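You operate a simulated robot arm through the tools that you are given. There is no shell and no other tool. Be economical: measure what you need, move in short steps, check, and stop when the job is done.

Carry out the task below with a simulated robot arm. There is one attempt and no reset: what you move stays moved.

## Task
Count the old blocks on the layout table top, then put as many of the sensors from the layout table top on the top of the grading bench. Take the spacer on the parts bench top and put it away on the free end of the press bench. Open the green lid. The order is free.

It is judged by the outcome, as a careful person would: the job done as asked, and still so three seconds after it is handed in. It fails if anything else is knocked over, pushed out of place, dropped, spilled or broken. A push-on lid holds only when it is set on centred and level and pressed home; a screw cap is set on level and turned clockwise until tight.

## Robot
A 7-joint arm with a two-finger parallel gripper on a trunk, on a base that drives. Base frame: it is fixed to the floor where the robot stands at the start and does not move with it; the origin is under the middle of the robot, x ahead of it, y to its left, z up; the surface under the hand at the start is at about z = 800. Readings come in mm, degrees, newtons and seconds.
With the tool pointing down near the work surface it reaches from about 360 to 860 mm from the robot's upright axis, wherever it stands. Its first joint turns from -166.0 to 166.0 degrees. Places, roughly: free end of the press bench [-2100, -5400, 800]; green lid [-3200, -2200, 500]; old block (6x6x5 cm) [600, -200, 800]; old block (6x6x6 cm) [400, 0, 800]; spacer [2750, -500, 750]; top of the grading bench [-1500, -3300, 900]. Payload 3.43 kg.
The tool frame sits at the grasp point between the pads (the TCP): z along the fingers, y along the line on which they close. The tips reach 34 mm beyond it. The gripper opens to 128 mm. The fingers are 24 mm wide and 12 mm thick; the gripper's body (48 by 130 mm) begins 96 mm behind the TCP.
Orientation is that of the tool frame in the base frame, as a unit quaternion [x, y, z, w]. With the fingers straight down and closing along the base's y, the tool's x points along the base's -x, its y along +y and its z along -z.

## Interface
- The arm moves only by the tool drive_tool. Its argument "moves" is a list of rows, each an object of numbers (a shift or turn left out is 0, a gripper value left out holds the last): "x", "y", "z": the shift along the base's x, y, z in m; "rx", "ry", "rz": the turn, a rotation vector about the base's x, y, z in degrees; "fingers": the gripper command, from -1 (shut) to 1 (fully open), values between in proportion. In form: [{"x": .., "y": .., "z": .., "rx": .., "ry": .., "rz": .., "fingers": ..}, ...]. A call has 1 to 10 rows; each row shifts and turns the commanded pose from where the row before left it. Rows are played at 5 a second. More than 50 mm and 8.6 degrees between two rows, or a gripper value outside its range, and nothing of the call is played. A pose out of reach is approached as far as the arm can. The call stops where the force on the tool passes 40 N (or 10 N more than at its start, if that is more) or the arm is blocked; 0.2 s more then pass. Each finger travels about 153 mm/s and halts on what it meets, pressing with about 34 N; the grip force reading is that of the motor and also rises with nothing between the fingers. The clock runs only during rows and for 0.2 s after the last one: add rows that do not move to give the fingers time. It gives the time, the measured TCP pose, the force on the tool (base axes), the opening and the grip force at its end, in the units of the frame above (readings bear some noise), with the torque about the TCP (base axes, N m) and any sound that the robot's microphone picked up, and new pictures: "views" is both (left out), scene, wrist or none.
- Cameras (640 x 400 px; columns grow to the right, rows downward): "scene" is now at [168.3, -18.7, 1550]; the picture's right is [-0.38, -0.93, -0.00], its down [-0.80, 0.33, -0.50] and it looks along [0.46, -0.19, -0.87] (base axes); focal length 251 px, centre (320, 200). "wrist" rides on the gripper at [76, -11, -160] in the tool frame; the picture's right is [0.15, 0.99, 0.00], its down [-0.88, 0.13, -0.46] and it looks along [-0.45, 0.07, 0.89] (tool axes); focal length 234 px, centre (320, 200). There is no depth. A picture from a camera that has moved, and an enlarged one, comes with that camera's place and axes in the base frame and with its lens. The place of the scene camera against the robot may be out by one fixed shift of up to 18 mm in any direction.
- base_move(legs): drives the robot by 1 to 6 legs, each [ahead, turn to the left] in mm and degrees, along the robot's own axes; the way and the turn of a leg run together, so that a leg with both is an arc; at most 1500 mm and 180 degrees a leg. The arm and the cameras ride along, it lands a little off, and it stops where it bumps. It gives what a move gives, and a new picture of the scene camera.
- head_to(pan, tilt): turns the head with the scene camera to pan (to the left, within 132 degrees either way) and tilt (down, from -29 to 69), counted from straight ahead of the robot. It gives what a move gives, and a new picture of the scene camera.
- zoom(camera, box): a new picture of the part [left, top, right, bottom] of that camera's present view, enlarged. The clock stands still meanwhile.
- hand_in(): hands the job in; it is judged then, once.

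Go step by step. Nothing tells you exact positions but the pictures and the camera data: compare them with the known pose of the tool, close in by small moves and look again before you grip or let go. The budget is 165 turns and 260 pictures, counting those below and the enlarged ones. Unless the task says otherwise, let go and move clear before handing in.

The tools are called by a JSON object that holds its "method" and its "body". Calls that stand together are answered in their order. drive_tool: Moves the arm, as the interface text tells. Its arguments: {"type":"object","properties":{"moves":{"type":"array","items":{"type":"object","properties":{"x":{"type":"number"},"y":{"type":"number"},"z":{"type":"number"},"rx":{"type":"number"},"ry":{"type":"number"},"rz":{"type":"number"},"fingers":{"type":"number"}}}},"views":{"type":"string","enum":["both","scene","wrist","none"]}},"required":["moves"]} The other tools are called the same way: base_move (legs) drives the base; head_to (pan, tilt) turns the head that bears the scene camera; zoom (camera, box) takes an enlarged picture of a part of a camera's view; hand_in () hands the job in.

At the start:

```text
clock: 0.0
ee_pos: [607.3, -210.6, 1079.4]
ee_rot: [-0.002, 1.0, 0.0, 0.0]
contact_force: [0.4, -1.0, -0.7]
wrist_torque: [-0.06, 0.02, -0.02]
opening: 128.2
gripper_force: 0.0
robot x, y, heading: [2.8, 1.7, 0.1]
head pan, tilt: [-22.1, 60.1]
```

scene: 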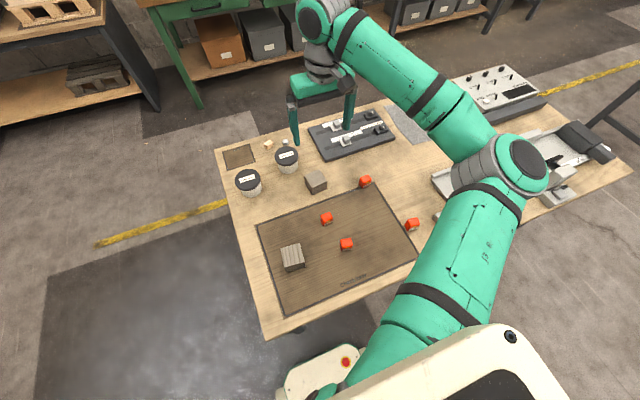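
wrist: 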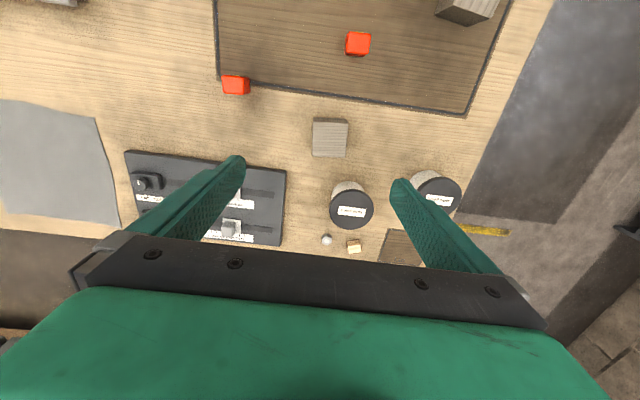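

I see a layout table with grey weathered blocks, small red parts, two labelled tins and a tray. I'll zoom in to identify blocks and sensors.

{"method": "zoom", "body": {"camera": "scene", "box": [210, 90, 430, 310]}}

{"method": "zoom", "body": {"camera": "wrist", "box": [100, 130, 480, 270]}}

{"method": "head_to", "body": {"pan": -60, "tilt": 50}}

```text
1.82 times, centred on (320, 200) of scene
camera zoom: at [168.3, -18.7, 1550.0], right [-0.38, -0.93, 0.0], down [-0.8, 0.33, -0.5], along [0.46, -0.19, -0.87], focal length 456 px, centre (320, 200)
```

zoom: 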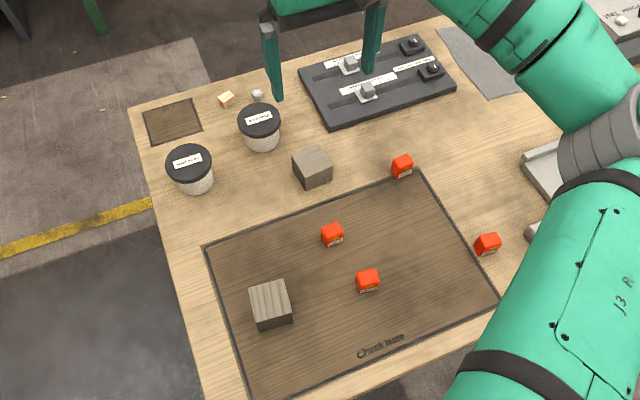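

```text
1.68 times, centred on (290, 200) of wrist
camera zoom: at [532.0, -221.1, 1238.1], right [-0.15, 0.99, 0.0], down [0.88, 0.13, 0.46], along [0.45, 0.07, -0.89], focal length 394 px, centre (370, 200)
```

zoom: 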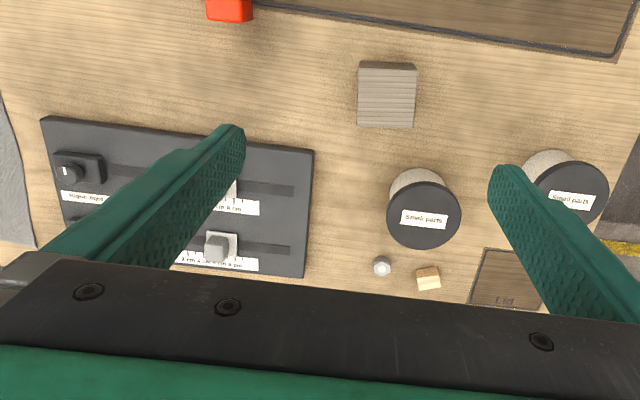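

```text
clock: 1.0
ee_pos: [608.7, -210.1, 1080.6]
ee_rot: [-0.002, 1.0, 0.0, 0.001]
contact_force: [-0.4, -0.2, -0.1]
wrist_torque: [-0.02, -0.03, -0.01]
opening: 127.8
gripper_force: 0.1
robot x, y, heading: [-1.1, -0.1, 0.1]
head pan, tilt: [-60.0, 50.0]
camera scene: at [145.2, -60.2, 1562.6], right [-0.87, -0.5, 0.0], down [-0.38, 0.66, -0.64], along [0.32, -0.56, -0.77], focal length 251 px, centre (320, 200)
```

scene: 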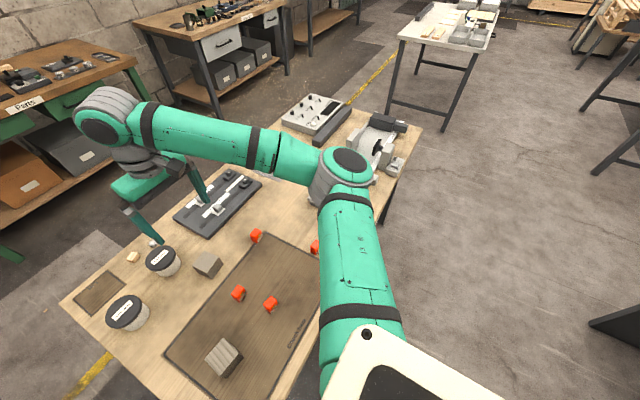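

The red items may be the sensors. I'll zoom in on their labels and on the rest of the room.

{"method": "zoom", "body": {"camera": "scene", "box": [180, 220, 340, 320]}}

{"method": "zoom", "body": {"camera": "scene", "box": [280, 80, 440, 180]}}

{"method": "head_to", "body": {"pan": 20, "tilt": 60}}

```text
4.00 times, centred on (260, 270) of scene
camera zoom: at [145.2, -60.2, 1562.6], right [-0.87, -0.5, 0.0], down [-0.38, 0.66, -0.64], along [0.32, -0.56, -0.77], focal length 1003 px, centre (560, -80)
```

zoom: 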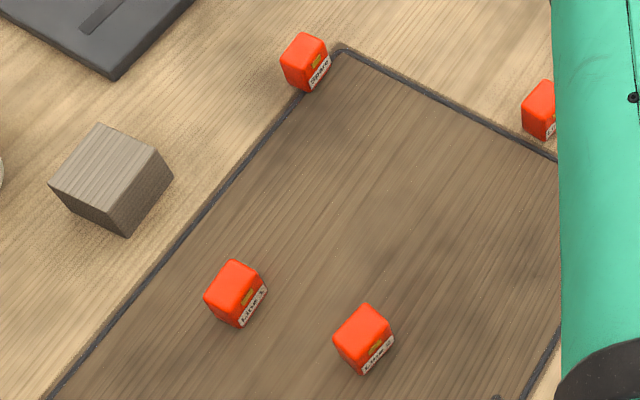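

```text
4.00 times, centred on (360, 130) of scene
camera zoom: at [145.2, -60.2, 1562.6], right [-0.87, -0.5, 0.0], down [-0.38, 0.66, -0.64], along [0.32, -0.56, -0.77], focal length 1003 px, centre (160, 480)
```

zoom: 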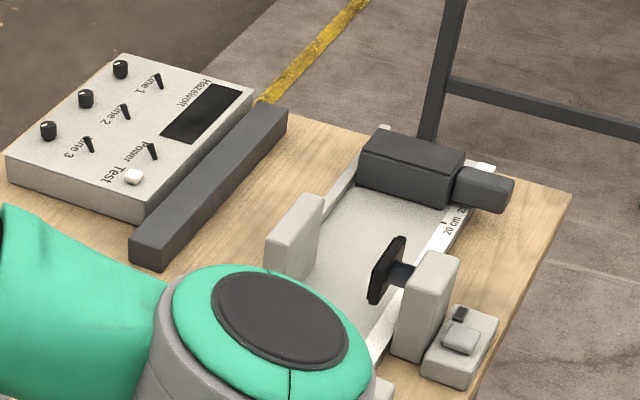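

```text
clock: 2.6
ee_pos: [608.2, -208.9, 1079.9]
ee_rot: [-0.001, 1.0, 0.0, 0.0]
contact_force: [-0.9, -0.4, -0.4]
wrist_torque: [0.0, 0.04, -0.01]
opening: 127.9
gripper_force: 0.0
robot x, y, heading: [-3.7, -0.5, 0.0]
head pan, tilt: [20.0, 60.0]
camera scene: at [169.3, 29.2, 1550.1], right [0.34, -0.94, 0.0], down [-0.81, -0.3, -0.5], along [0.47, 0.17, -0.87], focal length 251 px, centre (320, 200)
```

scene: 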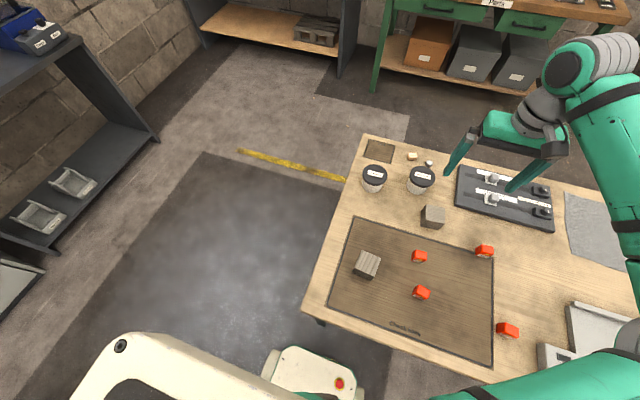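

{"method": "zoom", "body": {"camera": "scene", "box": [400, 235, 528, 345]}}

{"method": "zoom", "body": {"camera": "scene", "box": [350, 130, 480, 230]}}

{"method": "head_to", "body": {"pan": -90, "tilt": 25}}

{"method": "head_to", "body": {"pan": -130, "tilt": 15}}

```text
3.64 times, centred on (464, 290) of scene
camera zoom: at [169.3, 29.2, 1550.1], right [0.34, -0.94, 0.0], down [-0.81, -0.3, -0.5], along [0.47, 0.17, -0.87], focal length 912 px, centre (-204, -127)
```

zoom: 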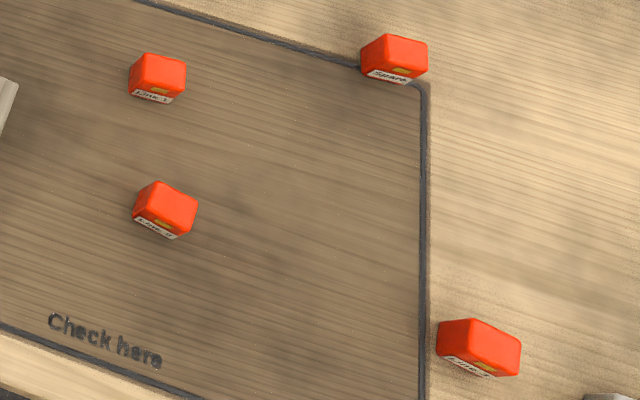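

```text
4.00 times, centred on (415, 180) of scene
camera zoom: at [169.3, 29.2, 1550.1], right [0.34, -0.94, 0.0], down [-0.81, -0.3, -0.5], along [0.47, 0.17, -0.87], focal length 1003 px, centre (-60, 280)
```

zoom: 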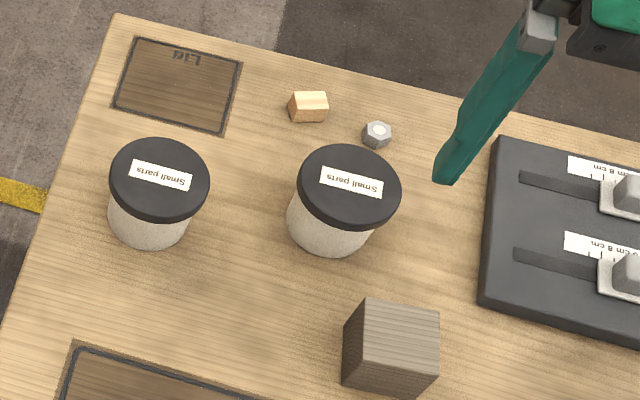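

```text
clock: 4.5
ee_pos: [608.2, -210.7, 1079.5]
ee_rot: [-0.002, 1.0, 0.0, 0.0]
contact_force: [-0.1, 0.0, -0.6]
wrist_torque: [0.0, 0.02, 0.0]
opening: 127.8
gripper_force: 0.0
robot x, y, heading: [-0.9, 2.9, 0.1]
head pan, tilt: [-90.0, 25.0]
camera scene: at [106.7, -85.7, 1600.1], right [-1.0, 0.0, 0.0], down [0.0, 0.42, -0.91], along [0.0, -0.91, -0.42], focal length 251 px, centre (320, 200)
```

scene: 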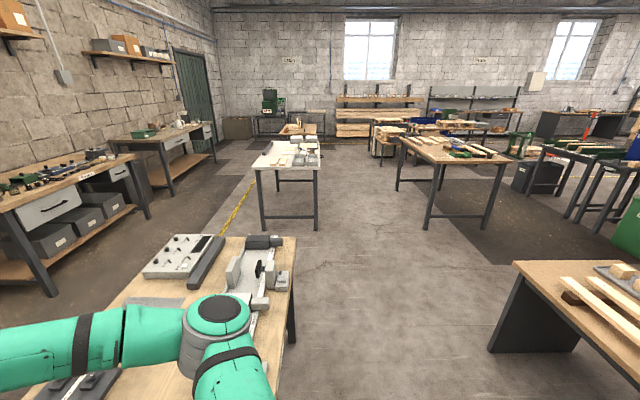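

```text
clock: 5.5
ee_pos: [608.6, -209.7, 1079.6]
ee_rot: [-0.002, 1.0, -0.001, 0.0]
contact_force: [-0.2, -0.4, 0.7]
wrist_torque: [-0.01, -0.01, 0.02]
opening: 128.1
gripper_force: 0.0
robot x, y, heading: [2.8, -3.1, 0.3]
head pan, tilt: [-130.0, 15.0]
camera scene: at [46.7, -65.2, 1616.4], right [-0.77, 0.64, 0.0], down [0.17, 0.2, -0.97], along [-0.62, -0.74, -0.26], focal length 251 px, centre (320, 200)
```

scene: 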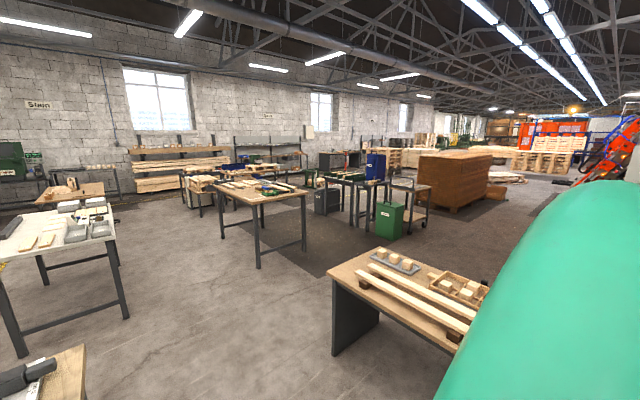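

{"method": "zoom", "body": {"camera": "scene", "box": [200, 140, 460, 270]}}

{"method": "drive_tool", "body": {"moves": [{"z": 0.05}, {"z": 0.05}, {"y": 0.05}, {"y": 0.05}, {"y": 0.05}, {"y": 0.05}, {"y": 0.05}, {"y": 0.05}, {"y": 0.05}, {"y": 0.05}], "views": "wrist"}}

{"method": "head_to", "body": {"pan": -40, "tilt": 55}}

```text
2.46 times, centred on (330, 205) of scene
camera zoom: at [46.7, -65.2, 1616.4], right [-0.77, 0.64, 0.0], down [0.17, 0.2, -0.97], along [-0.62, -0.74, -0.26], focal length 617 px, centre (295, 188)
```

zoom: 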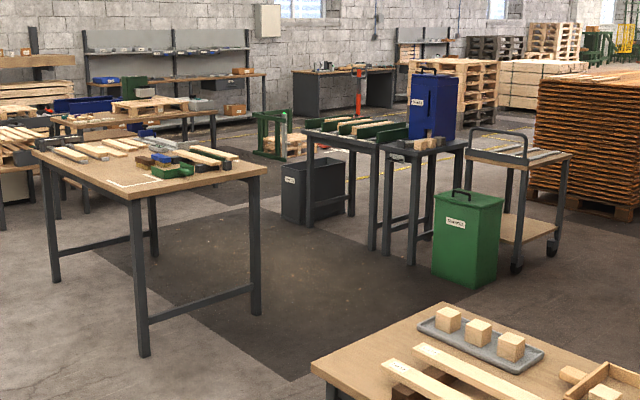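

```text
clock: 7.7
ee_pos: [609.9, 189.4, 1181.4]
ee_rot: [-0.001, 1.0, 0.0, 0.0]
contact_force: [-0.2, -1.0, -0.8]
wrist_torque: [0.08, 0.01, 0.0]
opening: 127.8
gripper_force: 0.1
robot x, y, heading: [1.9, 0.0, -0.1]
head pan, tilt: [-130.0, 15.0]
camera wrist: at [533.1, 177.9, 1339.5], right [-0.15, 0.99, 0.0], down [0.88, 0.13, 0.46], along [0.45, 0.07, -0.89], focal length 234 px, centre (320, 200)
```

wrist: 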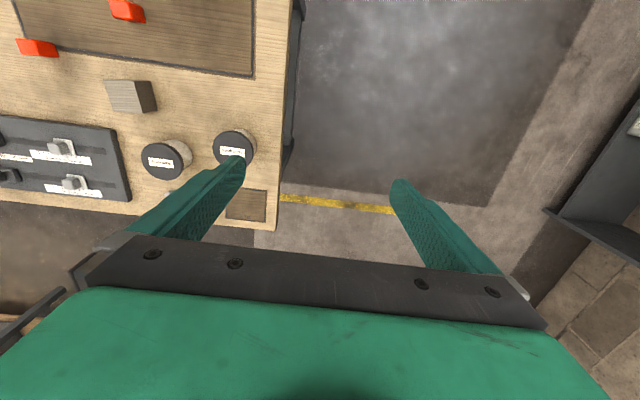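

```text
clock: 9.4
ee_pos: [609.4, 189.3, 1180.9]
ee_rot: [-0.002, 1.0, 0.001, 0.0]
contact_force: [-0.2, -0.6, 0.5]
wrist_torque: [0.0, 0.02, -0.02]
opening: 127.9
gripper_force: 0.1
robot x, y, heading: [1.2, 0.6, -0.4]
head pan, tilt: [-40.0, 55.0]
camera scene: at [161.9, -39.9, 1556.2], right [-0.64, -0.77, 0.0], down [-0.63, 0.53, -0.57], along [0.44, -0.37, -0.82], focal length 251 px, centre (320, 200)
```

scene: 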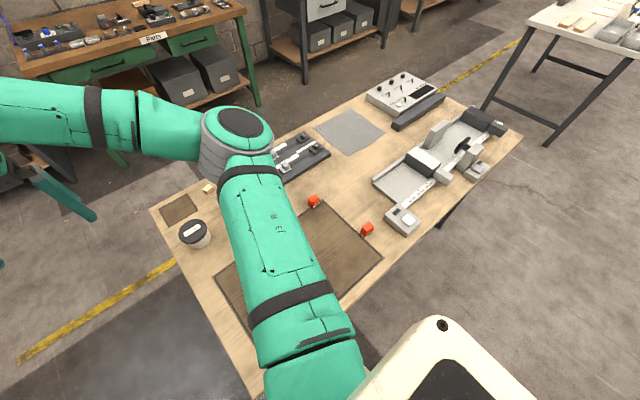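

{"method": "zoom", "body": {"camera": "scene", "box": [300, 70, 530, 240]}}

{"method": "zoom", "body": {"camera": "scene", "box": [280, 180, 400, 255]}}

{"method": "zoom", "body": {"camera": "scene", "box": [0, 0, 240, 100]}}

```text
2.35 times, centred on (415, 155) of scene
camera zoom: at [161.9, -39.9, 1556.2], right [-0.64, -0.77, 0.0], down [-0.63, 0.53, -0.57], along [0.44, -0.37, -0.82], focal length 590 px, centre (96, 306)
```

zoom: 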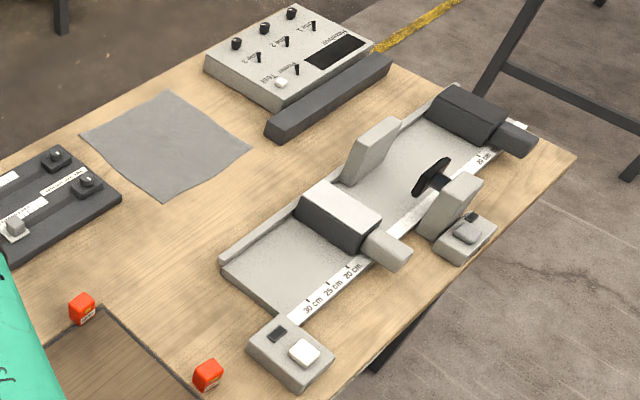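

```text
5.33 times, centred on (340, 218) of scene
camera zoom: at [161.9, -39.9, 1556.2], right [-0.64, -0.77, 0.0], down [-0.63, 0.53, -0.57], along [0.44, -0.37, -0.82], focal length 1337 px, centre (213, 107)
```

zoom: 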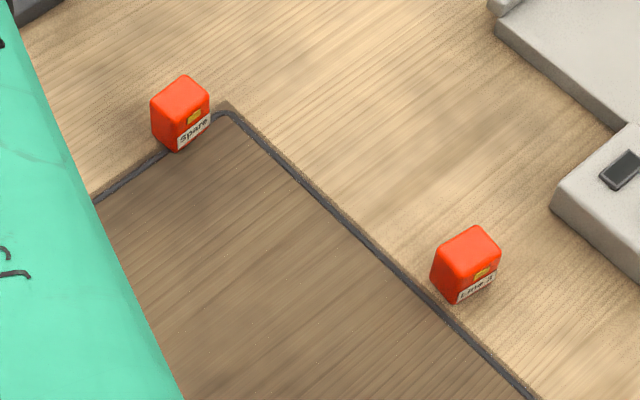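

```text
2.67 times, centred on (120, 50) of scene
camera zoom: at [161.9, -39.9, 1556.2], right [-0.64, -0.77, 0.0], down [-0.63, 0.53, -0.57], along [0.44, -0.37, -0.82], focal length 669 px, centre (853, 600)
```

zoom: 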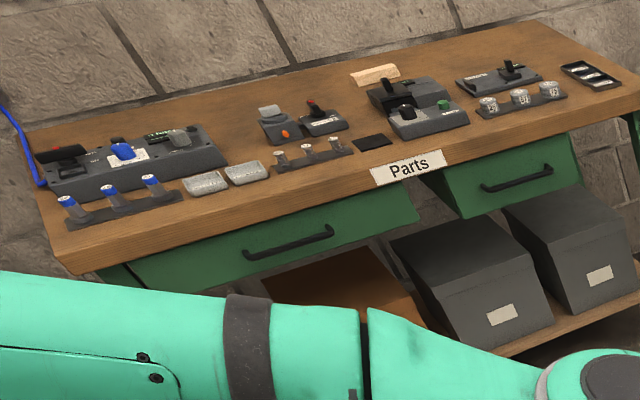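

Two old blocks are on the layout table, so two of the four red sensors must go. I'll take "Spare" and "Line 3", which lie apart from the check area, starting with a move of the hand over Spare.

{"method": "drive_tool", "body": {"moves": [{"y": -0.05}, {"y": -0.05}, {"y": -0.05}, {"y": -0.05}, {"y": -0.05}, {"y": -0.05}, {"y": -0.05}, {"y": -0.05}, {"y": -0.05}, {"y": -0.05}], "views": "none"}}

{"method": "drive_tool", "body": {"moves": [{"y": -0.045, "x": -0.04}, {"z": -0.05}, {"z": -0.05}, {"z": -0.05}, {"z": -0.05}, {"z": -0.01}]}}

```text
clock: 11.6
ee_pos: [609.5, -309.7, 1181.2]
ee_rot: [-0.002, 1.0, 0.0, 0.0]
contact_force: [-0.9, 1.0, -0.3]
wrist_torque: [-0.05, 0.03, 0.03]
opening: 128.2
gripper_force: 0.0
robot x, y, heading: [5.0, -2.3, 0.0]
head pan, tilt: [-40.0, 55.0]
```

```text
refused: row 1 steps farther than a row can; nothing moved
```

{"method": "drive_tool", "body": {"moves": [{"y": -0.045}, {"x": -0.04}, {"z": -0.05}, {"z": -0.05}, {"z": -0.05}, {"z": -0.05}, {"z": -0.01}, {}]}}

```text
clock: 13.4
ee_pos: [568.6, -354.3, 969.6]
ee_rot: [-0.002, 1.0, 0.0, 0.001]
contact_force: [0.7, -0.3, 1.8]
wrist_torque: [0.0, -0.02, 0.01]
opening: 127.8
gripper_force: 0.1
robot x, y, heading: [0.7, -1.0, 0.2]
head pan, tilt: [-40.0, 55.0]
camera scene: at [161.9, -40.0, 1556.2], right [-0.64, -0.77, 0.0], down [-0.63, 0.53, -0.57], along [0.44, -0.37, -0.82], focal length 251 px, centre (320, 200)
camera wrist: at [491.8, -365.6, 1128.0], right [-0.15, 0.99, 0.0], down [0.88, 0.13, 0.46], along [0.45, 0.07, -0.89], focal length 234 px, centre (320, 200)
```

scene: 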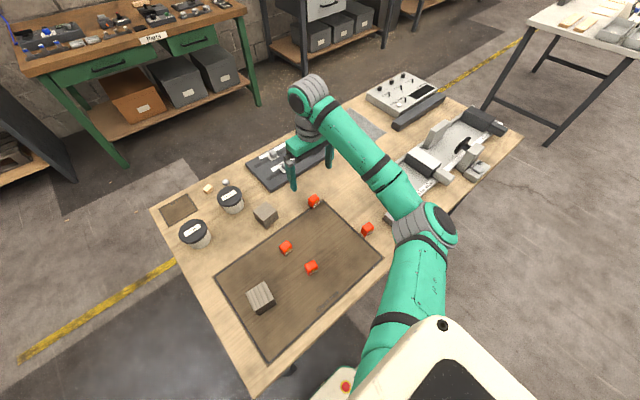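
wrist: 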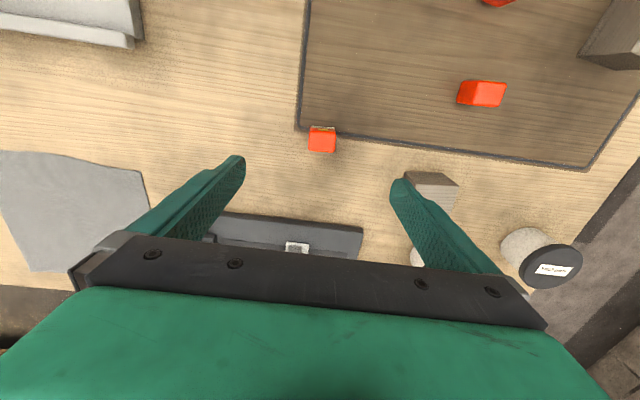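

Spare sits about 8 mm off the tool axis and turned about 8°. I'll align, lower partway and check.

{"method": "drive_tool", "body": {"moves": [{"x": -0.008, "y": 0.002, "rz": 8.5, "fingers": 0.15}, {"z": -0.04}, {"z": -0.04}, {}], "views": "wrist"}}

```text
clock: 14.4
ee_pos: [560.0, -352.6, 890.0]
ee_rot: [-0.076, 0.997, 0.001, -0.001]
contact_force: [0.5, -1.3, 0.5]
wrist_torque: [0.0, 0.0, 0.01]
opening: 73.6
gripper_force: 0.0
robot x, y, heading: [-0.1, 2.1, 0.1]
head pan, tilt: [-40.0, 55.0]
camera wrist: at [485.9, -374.7, 1048.3], right [-0.3, 0.96, 0.0], down [0.85, 0.26, 0.46], along [0.44, 0.13, -0.89], focal length 234 px, centre (320, 200)
```

wrist: 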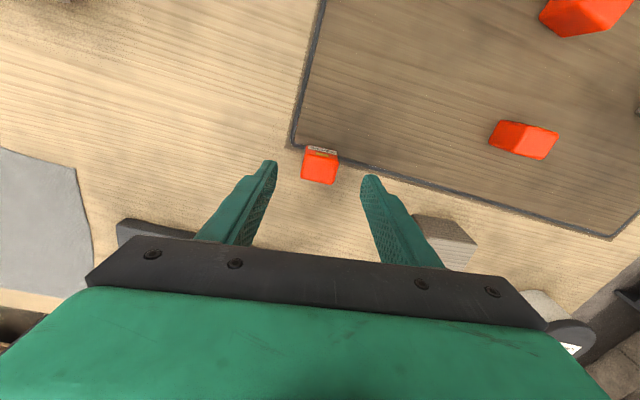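

Aligned. Lower and grip.

{"method": "drive_tool", "body": {"moves": [{"z": -0.03}, {"z": -0.02}, {"fingers": -1}, {"fingers": -1}, {"fingers": -1}, {"fingers": -1}], "views": "wrist"}}

```text
clock: 15.8
ee_pos: [559.6, -352.3, 839.9]
ee_rot: [-0.076, 0.997, 0.001, 0.0]
contact_force: [1.3, -1.0, 2.2]
wrist_torque: [-0.05, -0.01, 0.01]
opening: 32.8
gripper_force: 33.6
robot x, y, heading: [0.3, -0.1, 0.1]
head pan, tilt: [-40.0, 55.0]
camera wrist: at [486.2, -374.8, 997.9], right [-0.29, 0.96, 0.0], down [0.85, 0.26, 0.46], along [0.44, 0.13, -0.89], focal length 234 px, centre (320, 200)
```

wrist: 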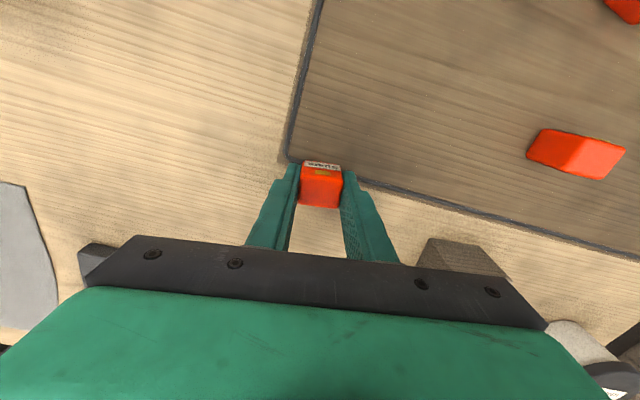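

Gripped at 32.8 mm. I'll lift, tuck the arm in, and drive back then toward the grading bench.

{"method": "drive_tool", "body": {"moves": [{"z": 0.03}, {"z": 0.05}, {"z": 0.05}, {"z": 0.05}, {"z": 0.05}, {"z": 0.05}, {"y": 0.05}, {"y": 0.05}, {"y": 0.05}, {"y": 0.05}], "views": "none"}}

{"method": "drive_tool", "body": {"moves": [{"y": 0.05}, {"y": 0.05}, {"x": -0.05}, {"x": -0.05}, {"z": 0.05}], "views": "wrist"}}

{"method": "base_move", "body": {"legs": [[-300, 0], [0, -90]]}}

{"method": "head_to", "body": {"pan": -30, "tilt": 30}}

```text
clock: 18.0
ee_pos: [558.6, -154.1, 1119.3]
ee_rot: [-0.075, 0.997, 0.0, 0.0]
contact_force: [-0.5, -0.9, 0.3]
wrist_torque: [0.06, -0.04, 0.02]
opening: 0.0
gripper_force: 33.3
robot x, y, heading: [0.5, 0.8, -0.1]
head pan, tilt: [-40.0, 55.0]
```

```text
clock: 19.2
ee_pos: [460.8, -51.7, 1170.6]
ee_rot: [-0.076, 0.997, 0.0, 0.0]
contact_force: [0.6, 0.0, -0.8]
wrist_torque: [-0.02, 0.0, -0.02]
opening: 0.0
gripper_force: 32.5
robot x, y, heading: [1.5, -1.3, 0.2]
head pan, tilt: [-40.0, 55.0]
camera wrist: at [386.7, -74.2, 1329.4], right [-0.29, 0.96, 0.0], down [0.85, 0.26, 0.46], along [0.44, 0.13, -0.89], focal length 234 px, centre (320, 200)
```

wrist: 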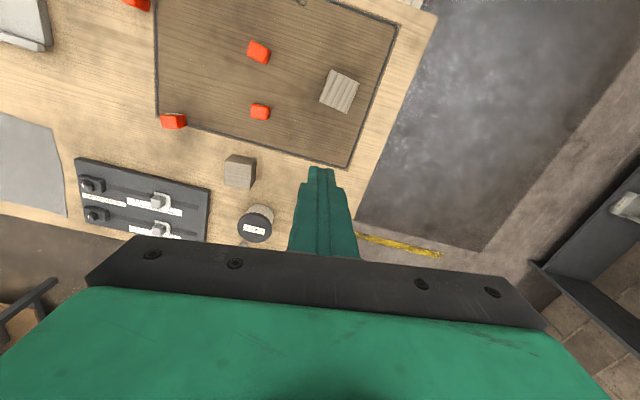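

```text
clock: 25.5
ee_pos: [-349.7, -460.2, 1170.6]
ee_rot: [0.649, 0.761, 0.0, 0.0]
contact_force: [-1.1, -0.6, 0.4]
wrist_torque: [0.01, 0.01, 0.03]
opening: 0.0
gripper_force: 33.2
robot x, y, heading: [-302.2, 2.3, -89.5]
head pan, tilt: [-40.0, 55.0]
camera scene: at [-344.6, -153.9, 1556.2], right [-0.77, 0.64, 0.0], down [0.52, 0.63, -0.57], along [-0.37, -0.44, -0.82], focal length 251 px, centre (320, 200)
```

scene: 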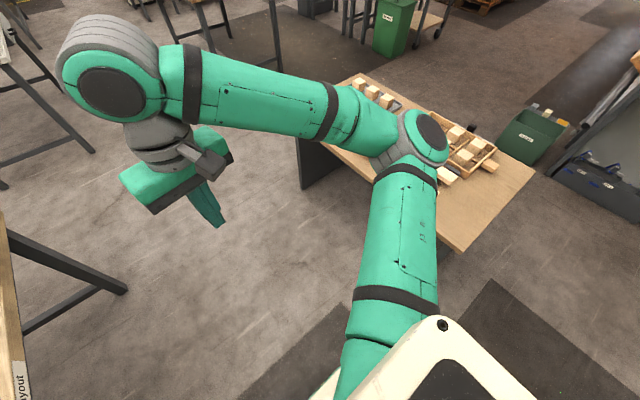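

```text
clock: 26.4
ee_pos: [-349.8, -460.3, 1171.3]
ee_rot: [0.649, 0.761, 0.0, 0.0]
contact_force: [-0.3, -0.3, 0.1]
wrist_torque: [-0.02, 0.01, -0.02]
opening: 0.0
gripper_force: 33.3
robot x, y, heading: [-300.1, -1.1, -90.0]
head pan, tilt: [-30.0, 30.0]
camera scene: at [-343.3, -177.0, 1592.1], right [-0.87, 0.5, 0.0], down [0.25, 0.43, -0.87], along [-0.43, -0.75, -0.5], focal length 251 px, centre (320, 200)
```

scene: 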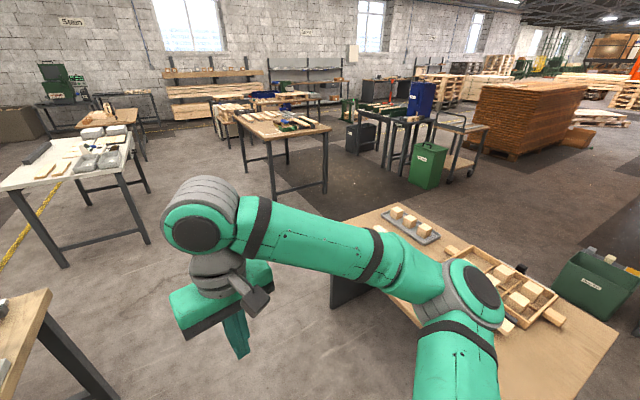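

The fingers read fully shut: the sensor slipped out at the lift and seems to be back on the table near its old spot. I'll return and look closely.

{"method": "base_move", "body": {"legs": [[0, 90], [300, 0]]}}

{"method": "head_to", "body": {"pan": -35, "tilt": 55}}

{"method": "zoom", "body": {"camera": "scene", "box": [250, 170, 410, 270]}}

```text
clock: 32.8
ee_pos: [458.9, -49.5, 1171.0]
ee_rot: [-0.078, 0.997, 0.0, -0.001]
contact_force: [0.0, -0.5, 0.1]
wrist_torque: [0.02, 0.01, -0.02]
opening: 0.3
gripper_force: 33.4
robot x, y, heading: [-2.7, 0.4, 0.1]
head pan, tilt: [-30.0, 30.0]
camera scene: at [182.5, -38.6, 1592.2], right [-0.5, -0.87, 0.0], down [-0.43, 0.25, -0.87], along [0.75, -0.43, -0.5], focal length 251 px, centre (320, 200)
```

scene: 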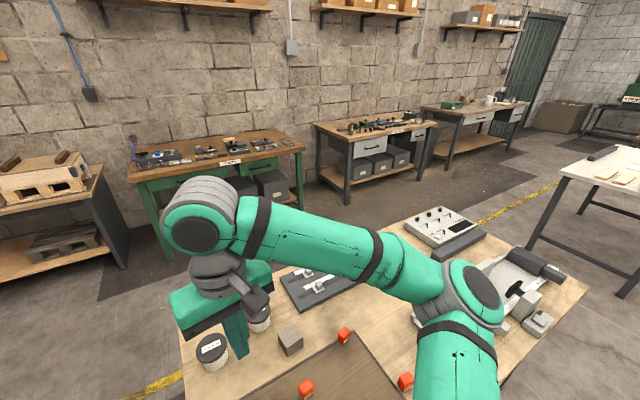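

```text
clock: 33.7
ee_pos: [457.8, -50.6, 1170.3]
ee_rot: [-0.077, 0.997, -0.001, 0.0]
contact_force: [-0.1, -1.2, -0.5]
wrist_torque: [0.01, 0.01, 0.03]
opening: 0.0
gripper_force: 32.9
robot x, y, heading: [-4.5, 1.0, 0.1]
head pan, tilt: [-35.0, 55.0]
camera scene: at [163.3, -34.7, 1556.2], right [-0.57, -0.82, 0.0], down [-0.67, 0.47, -0.57], along [0.47, -0.33, -0.82], focal length 251 px, centre (320, 200)
```

scene: 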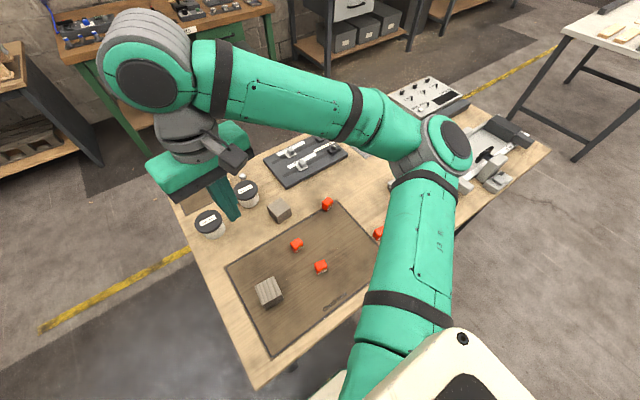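

```text
4.00 times, centred on (330, 220) of scene
camera zoom: at [163.3, -34.7, 1556.2], right [-0.57, -0.82, 0.0], down [-0.67, 0.47, -0.57], along [0.47, -0.33, -0.82], focal length 1003 px, centre (280, 120)
```

zoom: 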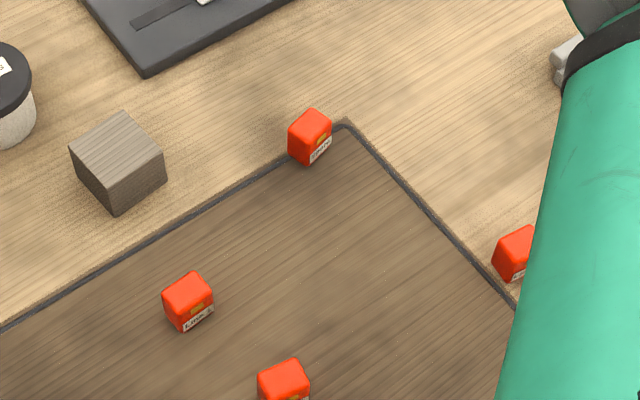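

Spare is still upright close to where it was. I'll go over it again, grip lower, and verify the lift.

{"method": "drive_tool", "body": {"moves": [{"y": -0.05, "fingers": 0.15}, {"y": -0.05}, {"y": -0.05}, {"y": -0.05}, {"y": -0.05}, {"y": -0.046}, {"x": 0.047}, {"x": 0.047}, {"z": -0.05}, {"z": -0.05}], "views": "none"}}

{"method": "drive_tool", "body": {"moves": [{"z": -0.05}, {"z": -0.05}, {"z": -0.04}, {"z": -0.04}, {}], "views": "wrist"}}

{"method": "zoom", "body": {"camera": "wrist", "box": [240, 120, 400, 220]}}

```text
clock: 35.9
ee_pos: [551.8, -345.8, 1071.9]
ee_rot: [-0.078, 0.997, 0.0, 0.0]
contact_force: [-0.2, -0.1, 0.3]
wrist_torque: [-0.01, -0.01, 0.0]
opening: 73.6
gripper_force: 0.1
robot x, y, heading: [-3.5, -2.5, 0.3]
head pan, tilt: [-35.0, 55.0]
```

```text
clock: 37.1
ee_pos: [552.5, -345.3, 892.3]
ee_rot: [-0.077, 0.997, 0.0, 0.0]
contact_force: [-0.3, 0.1, -0.1]
wrist_torque: [-0.03, -0.04, -0.02]
opening: 73.7
gripper_force: 0.1
robot x, y, heading: [-2.0, 0.2, -0.0]
head pan, tilt: [-35.0, 55.0]
camera wrist: at [479.0, -368.9, 1049.9], right [-0.3, 0.95, 0.0], down [0.85, 0.27, 0.46], along [0.43, 0.14, -0.89], focal length 234 px, centre (320, 200)
```

wrist: 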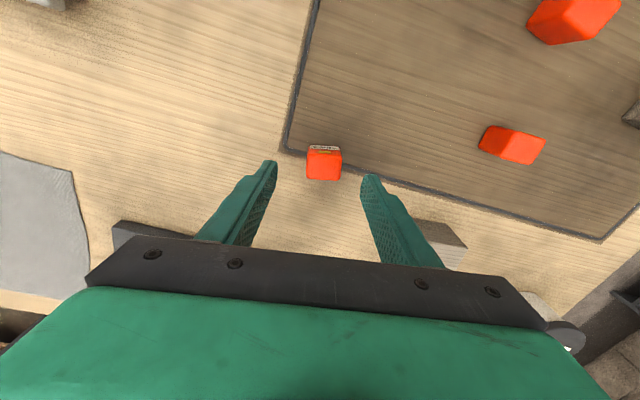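

```text
4.00 times, centred on (320, 170) of wrist
camera zoom: at [479.0, -368.9, 1049.9], right [-0.3, 0.95, 0.0], down [0.85, 0.27, 0.46], along [0.43, 0.14, -0.89], focal length 937 px, centre (320, 320)
```

zoom: 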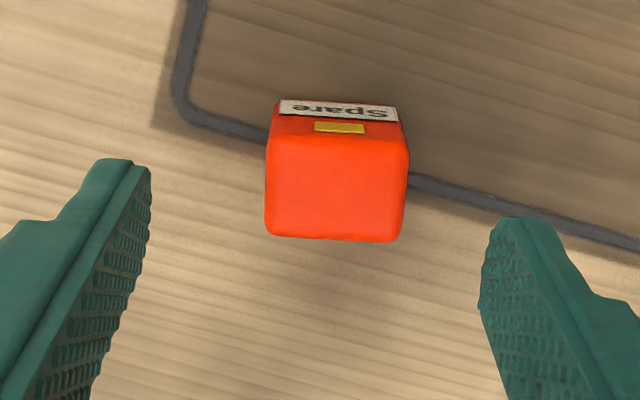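

Turn 5° more, centre, and descend in small steps until the tips feel the table.

{"method": "drive_tool", "body": {"moves": [{"x": -0.005, "y": 0.002, "rz": 5}, {"z": -0.03}, {"z": -0.02}, {"z": -0.003}, {"z": -0.002}, {}], "views": "wrist"}}

{"method": "zoom", "body": {"camera": "wrist", "box": [240, 120, 400, 220]}}

```text
clock: 38.5
ee_pos: [546.2, -344.8, 834.9]
ee_rot: [-0.122, 0.993, 0.0, 0.0]
contact_force: [-0.2, 0.2, -0.1]
wrist_torque: [0.02, 0.0, 0.01]
opening: 73.5
gripper_force: 0.1
robot x, y, heading: [-0.7, 0.0, 0.2]
head pan, tilt: [-35.0, 55.0]
camera wrist: at [475.7, -373.3, 994.6], right [-0.38, 0.92, 0.0], down [0.82, 0.34, 0.46], along [0.42, 0.17, -0.89], focal length 234 px, centre (320, 200)
```

wrist: 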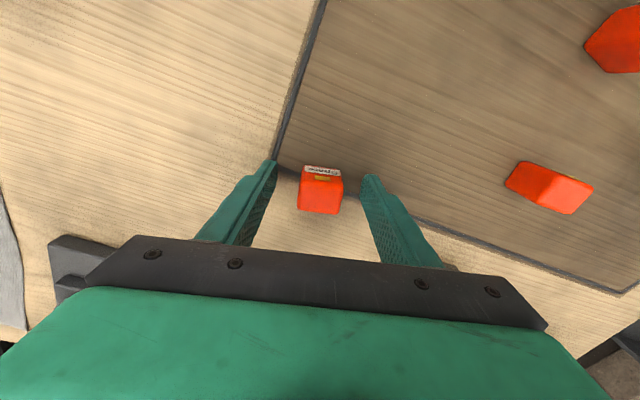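

```text
4.00 times, centred on (320, 170) of wrist
camera zoom: at [475.7, -373.3, 994.6], right [-0.38, 0.92, 0.0], down [0.82, 0.34, 0.46], along [0.42, 0.17, -0.89], focal length 937 px, centre (320, 320)
```

zoom: 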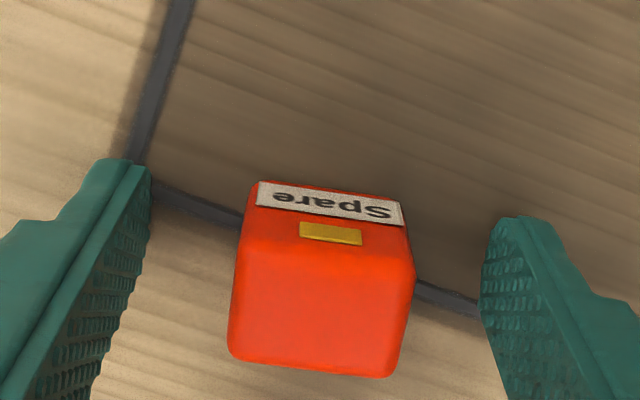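

No table contact yet and the sensor is well between the fingers; go 1 mm lower, grip, then lift slowly.

{"method": "drive_tool", "body": {"moves": [{"z": -0.001}, {"fingers": -1}, {"fingers": -1}, {"fingers": -1}, {"fingers": -1}, {"fingers": -1}, {"z": 0.01}, {}], "views": "wrist"}}

{"method": "zoom", "body": {"camera": "wrist", "box": [240, 120, 400, 220]}}

```text
clock: 40.3
ee_pos: [547.0, -344.6, 844.5]
ee_rot: [-0.121, 0.993, 0.0, 0.0]
contact_force: [-0.4, -0.1, -0.2]
wrist_torque: [-0.02, 0.02, 0.02]
opening: 32.9
gripper_force: 34.0
robot x, y, heading: [-0.8, -1.0, 0.1]
head pan, tilt: [-35.0, 55.0]
camera wrist: at [476.0, -373.3, 1003.5], right [-0.38, 0.92, 0.0], down [0.82, 0.34, 0.46], along [0.42, 0.17, -0.89], focal length 234 px, centre (320, 200)
```

wrist: 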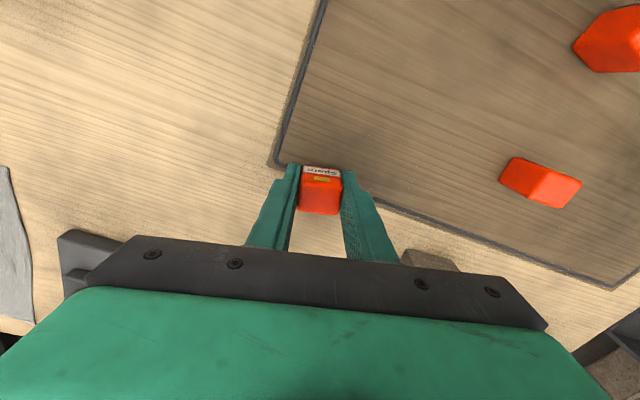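

```text
4.00 times, centred on (320, 170) of wrist
camera zoom: at [476.0, -373.3, 1003.5], right [-0.38, 0.92, 0.0], down [0.82, 0.34, 0.46], along [0.42, 0.17, -0.89], focal length 937 px, centre (320, 320)
```

zoom: 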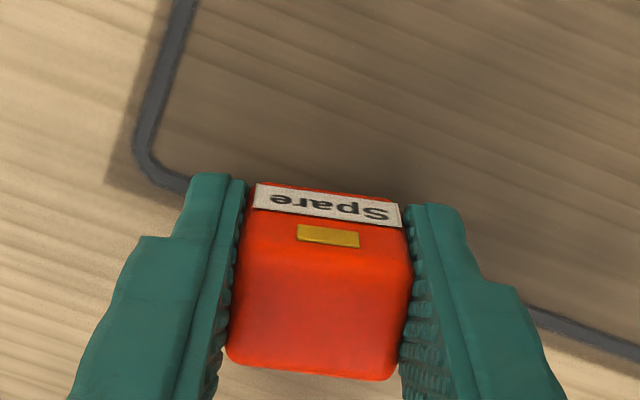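

It is lifting with the hand now. Raise step by step and check the opening.

{"method": "drive_tool", "body": {"moves": [{"z": 0.02}, {"z": 0.03}, {"z": 0.04}, {"z": 0.04}, {"z": 0.04}, {"z": 0.04}, {"z": 0.04}, {"z": 0.04}, {"z": 0.04}], "views": "wrist"}}

{"method": "drive_tool", "body": {"moves": [{"y": 0.04}, {"y": 0.04}, {"y": 0.04}, {"y": 0.04}, {"y": 0.04}, {"y": 0.04}, {"y": 0.04}, {"x": -0.04}, {"x": -0.04}, {}], "views": "none"}}

```text
clock: 42.3
ee_pos: [547.4, -344.8, 1173.4]
ee_rot: [-0.121, 0.993, 0.0, 0.0]
contact_force: [0.7, 0.4, -0.6]
wrist_torque: [0.01, 0.0, -0.01]
opening: 32.7
gripper_force: 33.9
robot x, y, heading: [-0.1, 1.1, 0.2]
head pan, tilt: [-35.0, 55.0]
camera wrist: at [475.2, -373.5, 1332.9], right [-0.38, 0.93, 0.0], down [0.82, 0.34, 0.46], along [0.42, 0.17, -0.89], focal length 234 px, centre (320, 200)
```

wrist: 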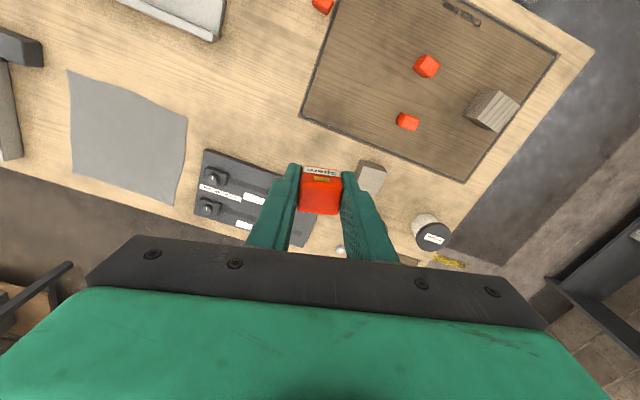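

```text
clock: 44.5
ee_pos: [466.7, -63.2, 1174.2]
ee_rot: [-0.121, 0.993, 0.0, -0.001]
contact_force: [0.2, 0.2, -1.6]
wrist_torque: [-0.01, 0.02, 0.03]
opening: 32.8
gripper_force: 33.9
robot x, y, heading: [-1.3, -1.3, 0.1]
head pan, tilt: [-35.0, 55.0]
```

Held securely. Drive back, turn right, and go down the aisle.

{"method": "base_move", "body": {"legs": [[-300, 0], [0, -90], [1500, 0]]}}

{"method": "head_to", "body": {"pan": -40, "tilt": 30}}

```text
clock: 57.9
ee_pos: [-359.0, -1978.0, 1173.6]
ee_rot: [0.613, 0.79, 0.0, 0.0]
contact_force: [-0.1, -0.5, 0.0]
wrist_torque: [0.0, -0.04, -0.03]
opening: 32.8
gripper_force: 34.4
robot x, y, heading: [-303.6, -1507.2, -89.5]
head pan, tilt: [-35.0, 55.0]
camera scene: at [-337.1, -1666.5, 1556.2], right [-0.82, 0.57, 0.0], down [0.46, 0.68, -0.57], along [-0.32, -0.47, -0.82], focal length 251 px, centre (320, 200)
```

scene: 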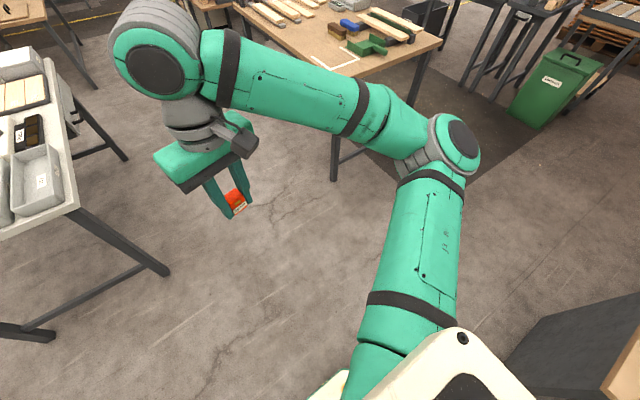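

```text
clock: 58.8
ee_pos: [-359.6, -1978.5, 1174.6]
ee_rot: [0.613, 0.79, 0.0, 0.001]
contact_force: [0.7, 0.8, -0.1]
wrist_torque: [-0.02, -0.03, 0.03]
opening: 32.9
gripper_force: 34.5
robot x, y, heading: [-301.3, -1509.3, -89.8]
head pan, tilt: [-40.0, 30.0]
camera scene: at [-353.8, -1676.9, 1592.1], right [-0.77, 0.64, 0.0], down [0.32, 0.39, -0.87], along [-0.55, -0.67, -0.5], focal length 251 px, centre (320, 200)
```

scene: 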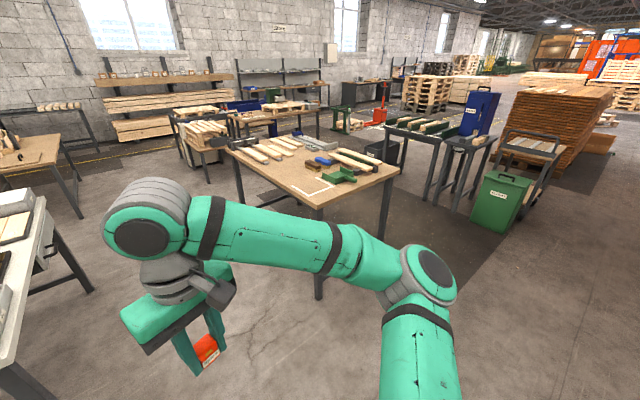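

{"method": "zoom", "body": {"camera": "scene", "box": [210, 120, 410, 230]}}

```text
3.20 times, centred on (310, 175) of scene
camera zoom: at [-353.8, -1676.9, 1592.1], right [-0.77, 0.64, 0.0], down [0.32, 0.39, -0.87], along [-0.55, -0.67, -0.5], focal length 802 px, centre (352, 280)
```

zoom: 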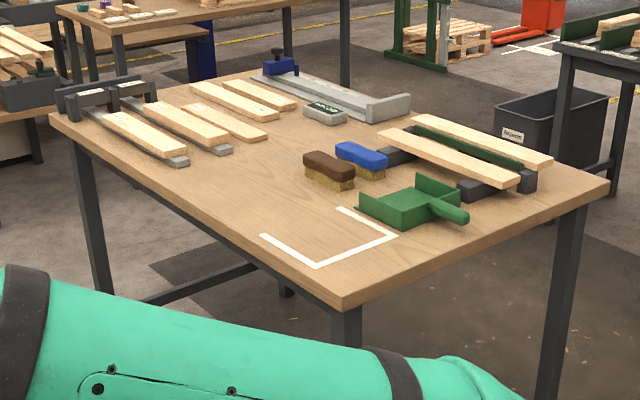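

The grading bench spans x≈-1060…-1800, y≈-2560…-3825, with free space by the near edge beyond the white marking. I'll stand at about (-590, -3030) facing it.

{"method": "base_move", "body": {"legs": [[0, -10.5], [1500, 0], [50, 0], [0, -79.5]]}}

{"method": "head_to", "body": {"pan": 0, "tilt": 45}}

```text
clock: 71.3
ee_pos: [-1031.9, -2965.3, 1174.0]
ee_rot: [0.991, 0.134, 0.0, 0.0]
contact_force: [-0.1, -0.6, -0.1]
wrist_torque: [-0.03, -0.03, 0.01]
opening: 33.0
gripper_force: 33.7
robot x, y, heading: [-561.6, -3018.0, -178.6]
head pan, tilt: [-40.0, 30.0]
camera scene: at [-734.9, -2956.5, 1592.2], right [0.62, 0.78, 0.0], down [0.39, -0.31, -0.87], along [-0.68, 0.54, -0.5], focal length 251 px, centre (320, 200)
```

scene: 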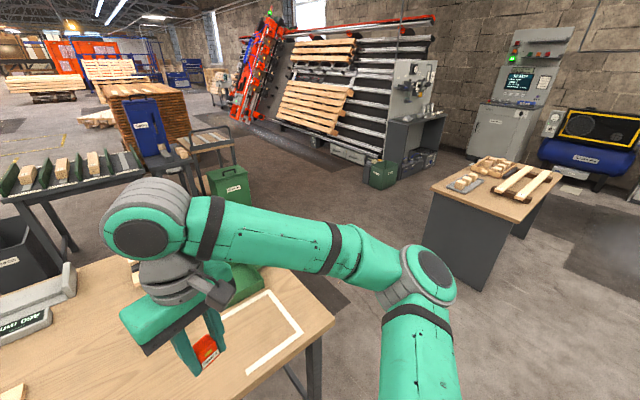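

```text
clock: 72.3
ee_pos: [-1032.8, -2964.1, 1175.9]
ee_rot: [0.991, 0.134, 0.0, 0.0]
contact_force: [-0.2, 0.9, -1.4]
wrist_torque: [0.0, -0.02, 0.04]
opening: 32.9
gripper_force: 33.8
robot x, y, heading: [-561.6, -3018.1, -178.4]
head pan, tilt: [0.0, 45.0]
camera scene: at [-745.6, -3014.9, 1569.6], right [-0.02, 1.0, 0.0], down [0.71, 0.02, -0.71], along [-0.71, -0.02, -0.71], focal length 251 px, centre (320, 200)
```

scene: 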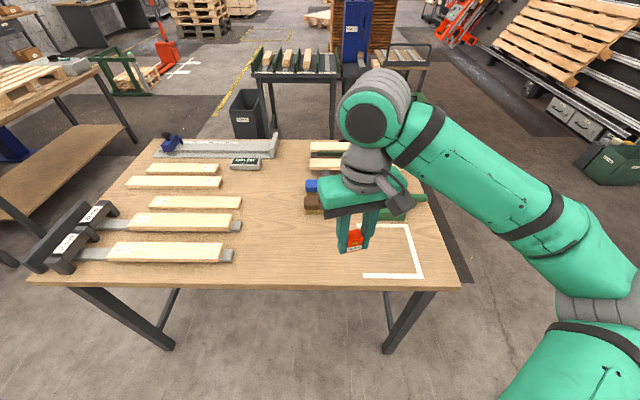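

Free area near (-1220, -3150). Move over it and descend.

{"method": "drive_tool", "body": {"moves": [{"x": -0.045}, {"x": -0.045}, {"x": -0.045}, {"x": -0.045}, {"y": -0.045}, {"y": -0.045}, {"y": -0.045}, {"y": -0.045}, {"z": -0.05}, {"z": -0.05}], "views": "none"}}

{"method": "drive_tool", "body": {"moves": [{"z": -0.05}, {"z": -0.04}, {}], "views": "both"}}

```text
clock: 74.5
ee_pos: [-1211.8, -3145.3, 1074.7]
ee_rot: [0.991, 0.134, 0.0, 0.0]
contact_force: [0.0, -0.4, -0.4]
wrist_torque: [-0.04, 0.03, -0.02]
opening: 32.8
gripper_force: 33.8
robot x, y, heading: [-559.7, -3017.5, -178.7]
head pan, tilt: [0.0, 45.0]
```

```text
clock: 75.3
ee_pos: [-1209.8, -3144.6, 984.7]
ee_rot: [0.991, 0.134, 0.0, 0.0]
contact_force: [-0.5, 0.1, -1.5]
wrist_torque: [-0.02, 0.01, 0.0]
opening: 33.2
gripper_force: 34.0
robot x, y, heading: [-562.3, -3016.6, -178.4]
head pan, tilt: [0.0, 45.0]
camera scene: at [-745.6, -3015.0, 1569.6], right [-0.02, 1.0, 0.0], down [0.71, 0.02, -0.71], along [-0.71, -0.02, -0.71], focal length 251 px, centre (320, 200)
camera wrist: at [-1140.5, -3113.6, 1142.9], right [0.4, -0.91, 0.0], down [-0.81, -0.36, 0.46], along [-0.42, -0.18, -0.89], focal length 234 px, centre (320, 200)
```

scene: 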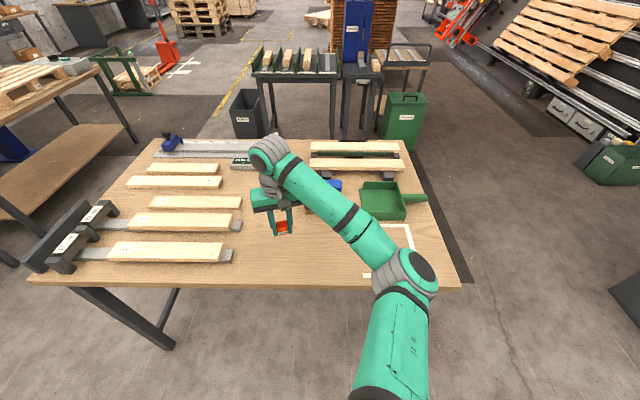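
wrist: 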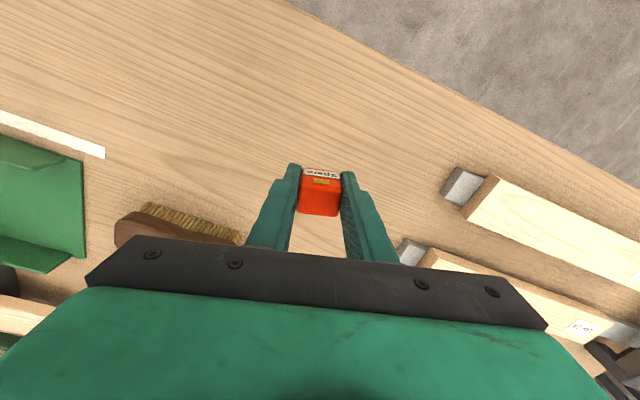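

Clear below. Descend carefully to touch.

{"method": "drive_tool", "body": {"moves": [{"z": -0.03}, {"z": -0.01}, {"z": -0.004}, {"z": -0.003}, {}], "views": "wrist"}}

```text
clock: 76.5
ee_pos: [-1211.2, -3144.2, 937.9]
ee_rot: [0.991, 0.135, 0.0, 0.0]
contact_force: [0.0, 0.6, -0.9]
wrist_torque: [0.0, 0.04, -0.02]
opening: 33.0
gripper_force: 34.5
robot x, y, heading: [-560.8, -3014.3, -178.4]
head pan, tilt: [0.0, 45.0]
camera wrist: at [-1141.6, -3113.5, 1096.4], right [0.4, -0.91, 0.0], down [-0.81, -0.36, 0.46], along [-0.42, -0.18, -0.89], focal length 234 px, centre (320, 200)
```

wrist: 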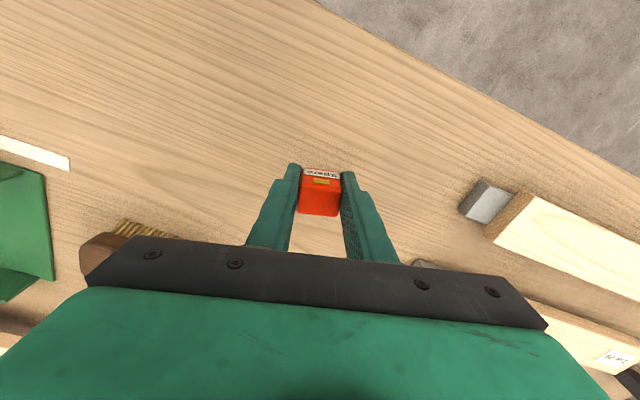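

{"method": "drive_tool", "body": {"moves": [{"z": -0.002}, {"z": -0.002}, {}], "views": "none"}}

{"method": "drive_tool", "body": {"moves": [{"z": -0.002}, {"z": -0.002}, {}], "views": "none"}}

```text
clock: 77.3
ee_pos: [-1210.2, -3144.2, 933.7]
ee_rot: [0.991, 0.133, 0.0, 0.0]
contact_force: [-0.2, -0.3, -1.1]
wrist_torque: [-0.02, 0.01, -0.02]
opening: 33.0
gripper_force: 34.3
robot x, y, heading: [-565.3, -3019.2, -178.7]
head pan, tilt: [0.0, 45.0]
```

```text
clock: 78.2
ee_pos: [-1211.2, -3145.2, 929.4]
ee_rot: [0.991, 0.134, 0.0, 0.0]
contact_force: [0.0, 1.3, -0.7]
wrist_torque: [0.0, 0.02, 0.0]
opening: 33.0
gripper_force: 34.1
robot x, y, heading: [-560.0, -3012.0, -178.6]
head pan, tilt: [0.0, 45.0]
```

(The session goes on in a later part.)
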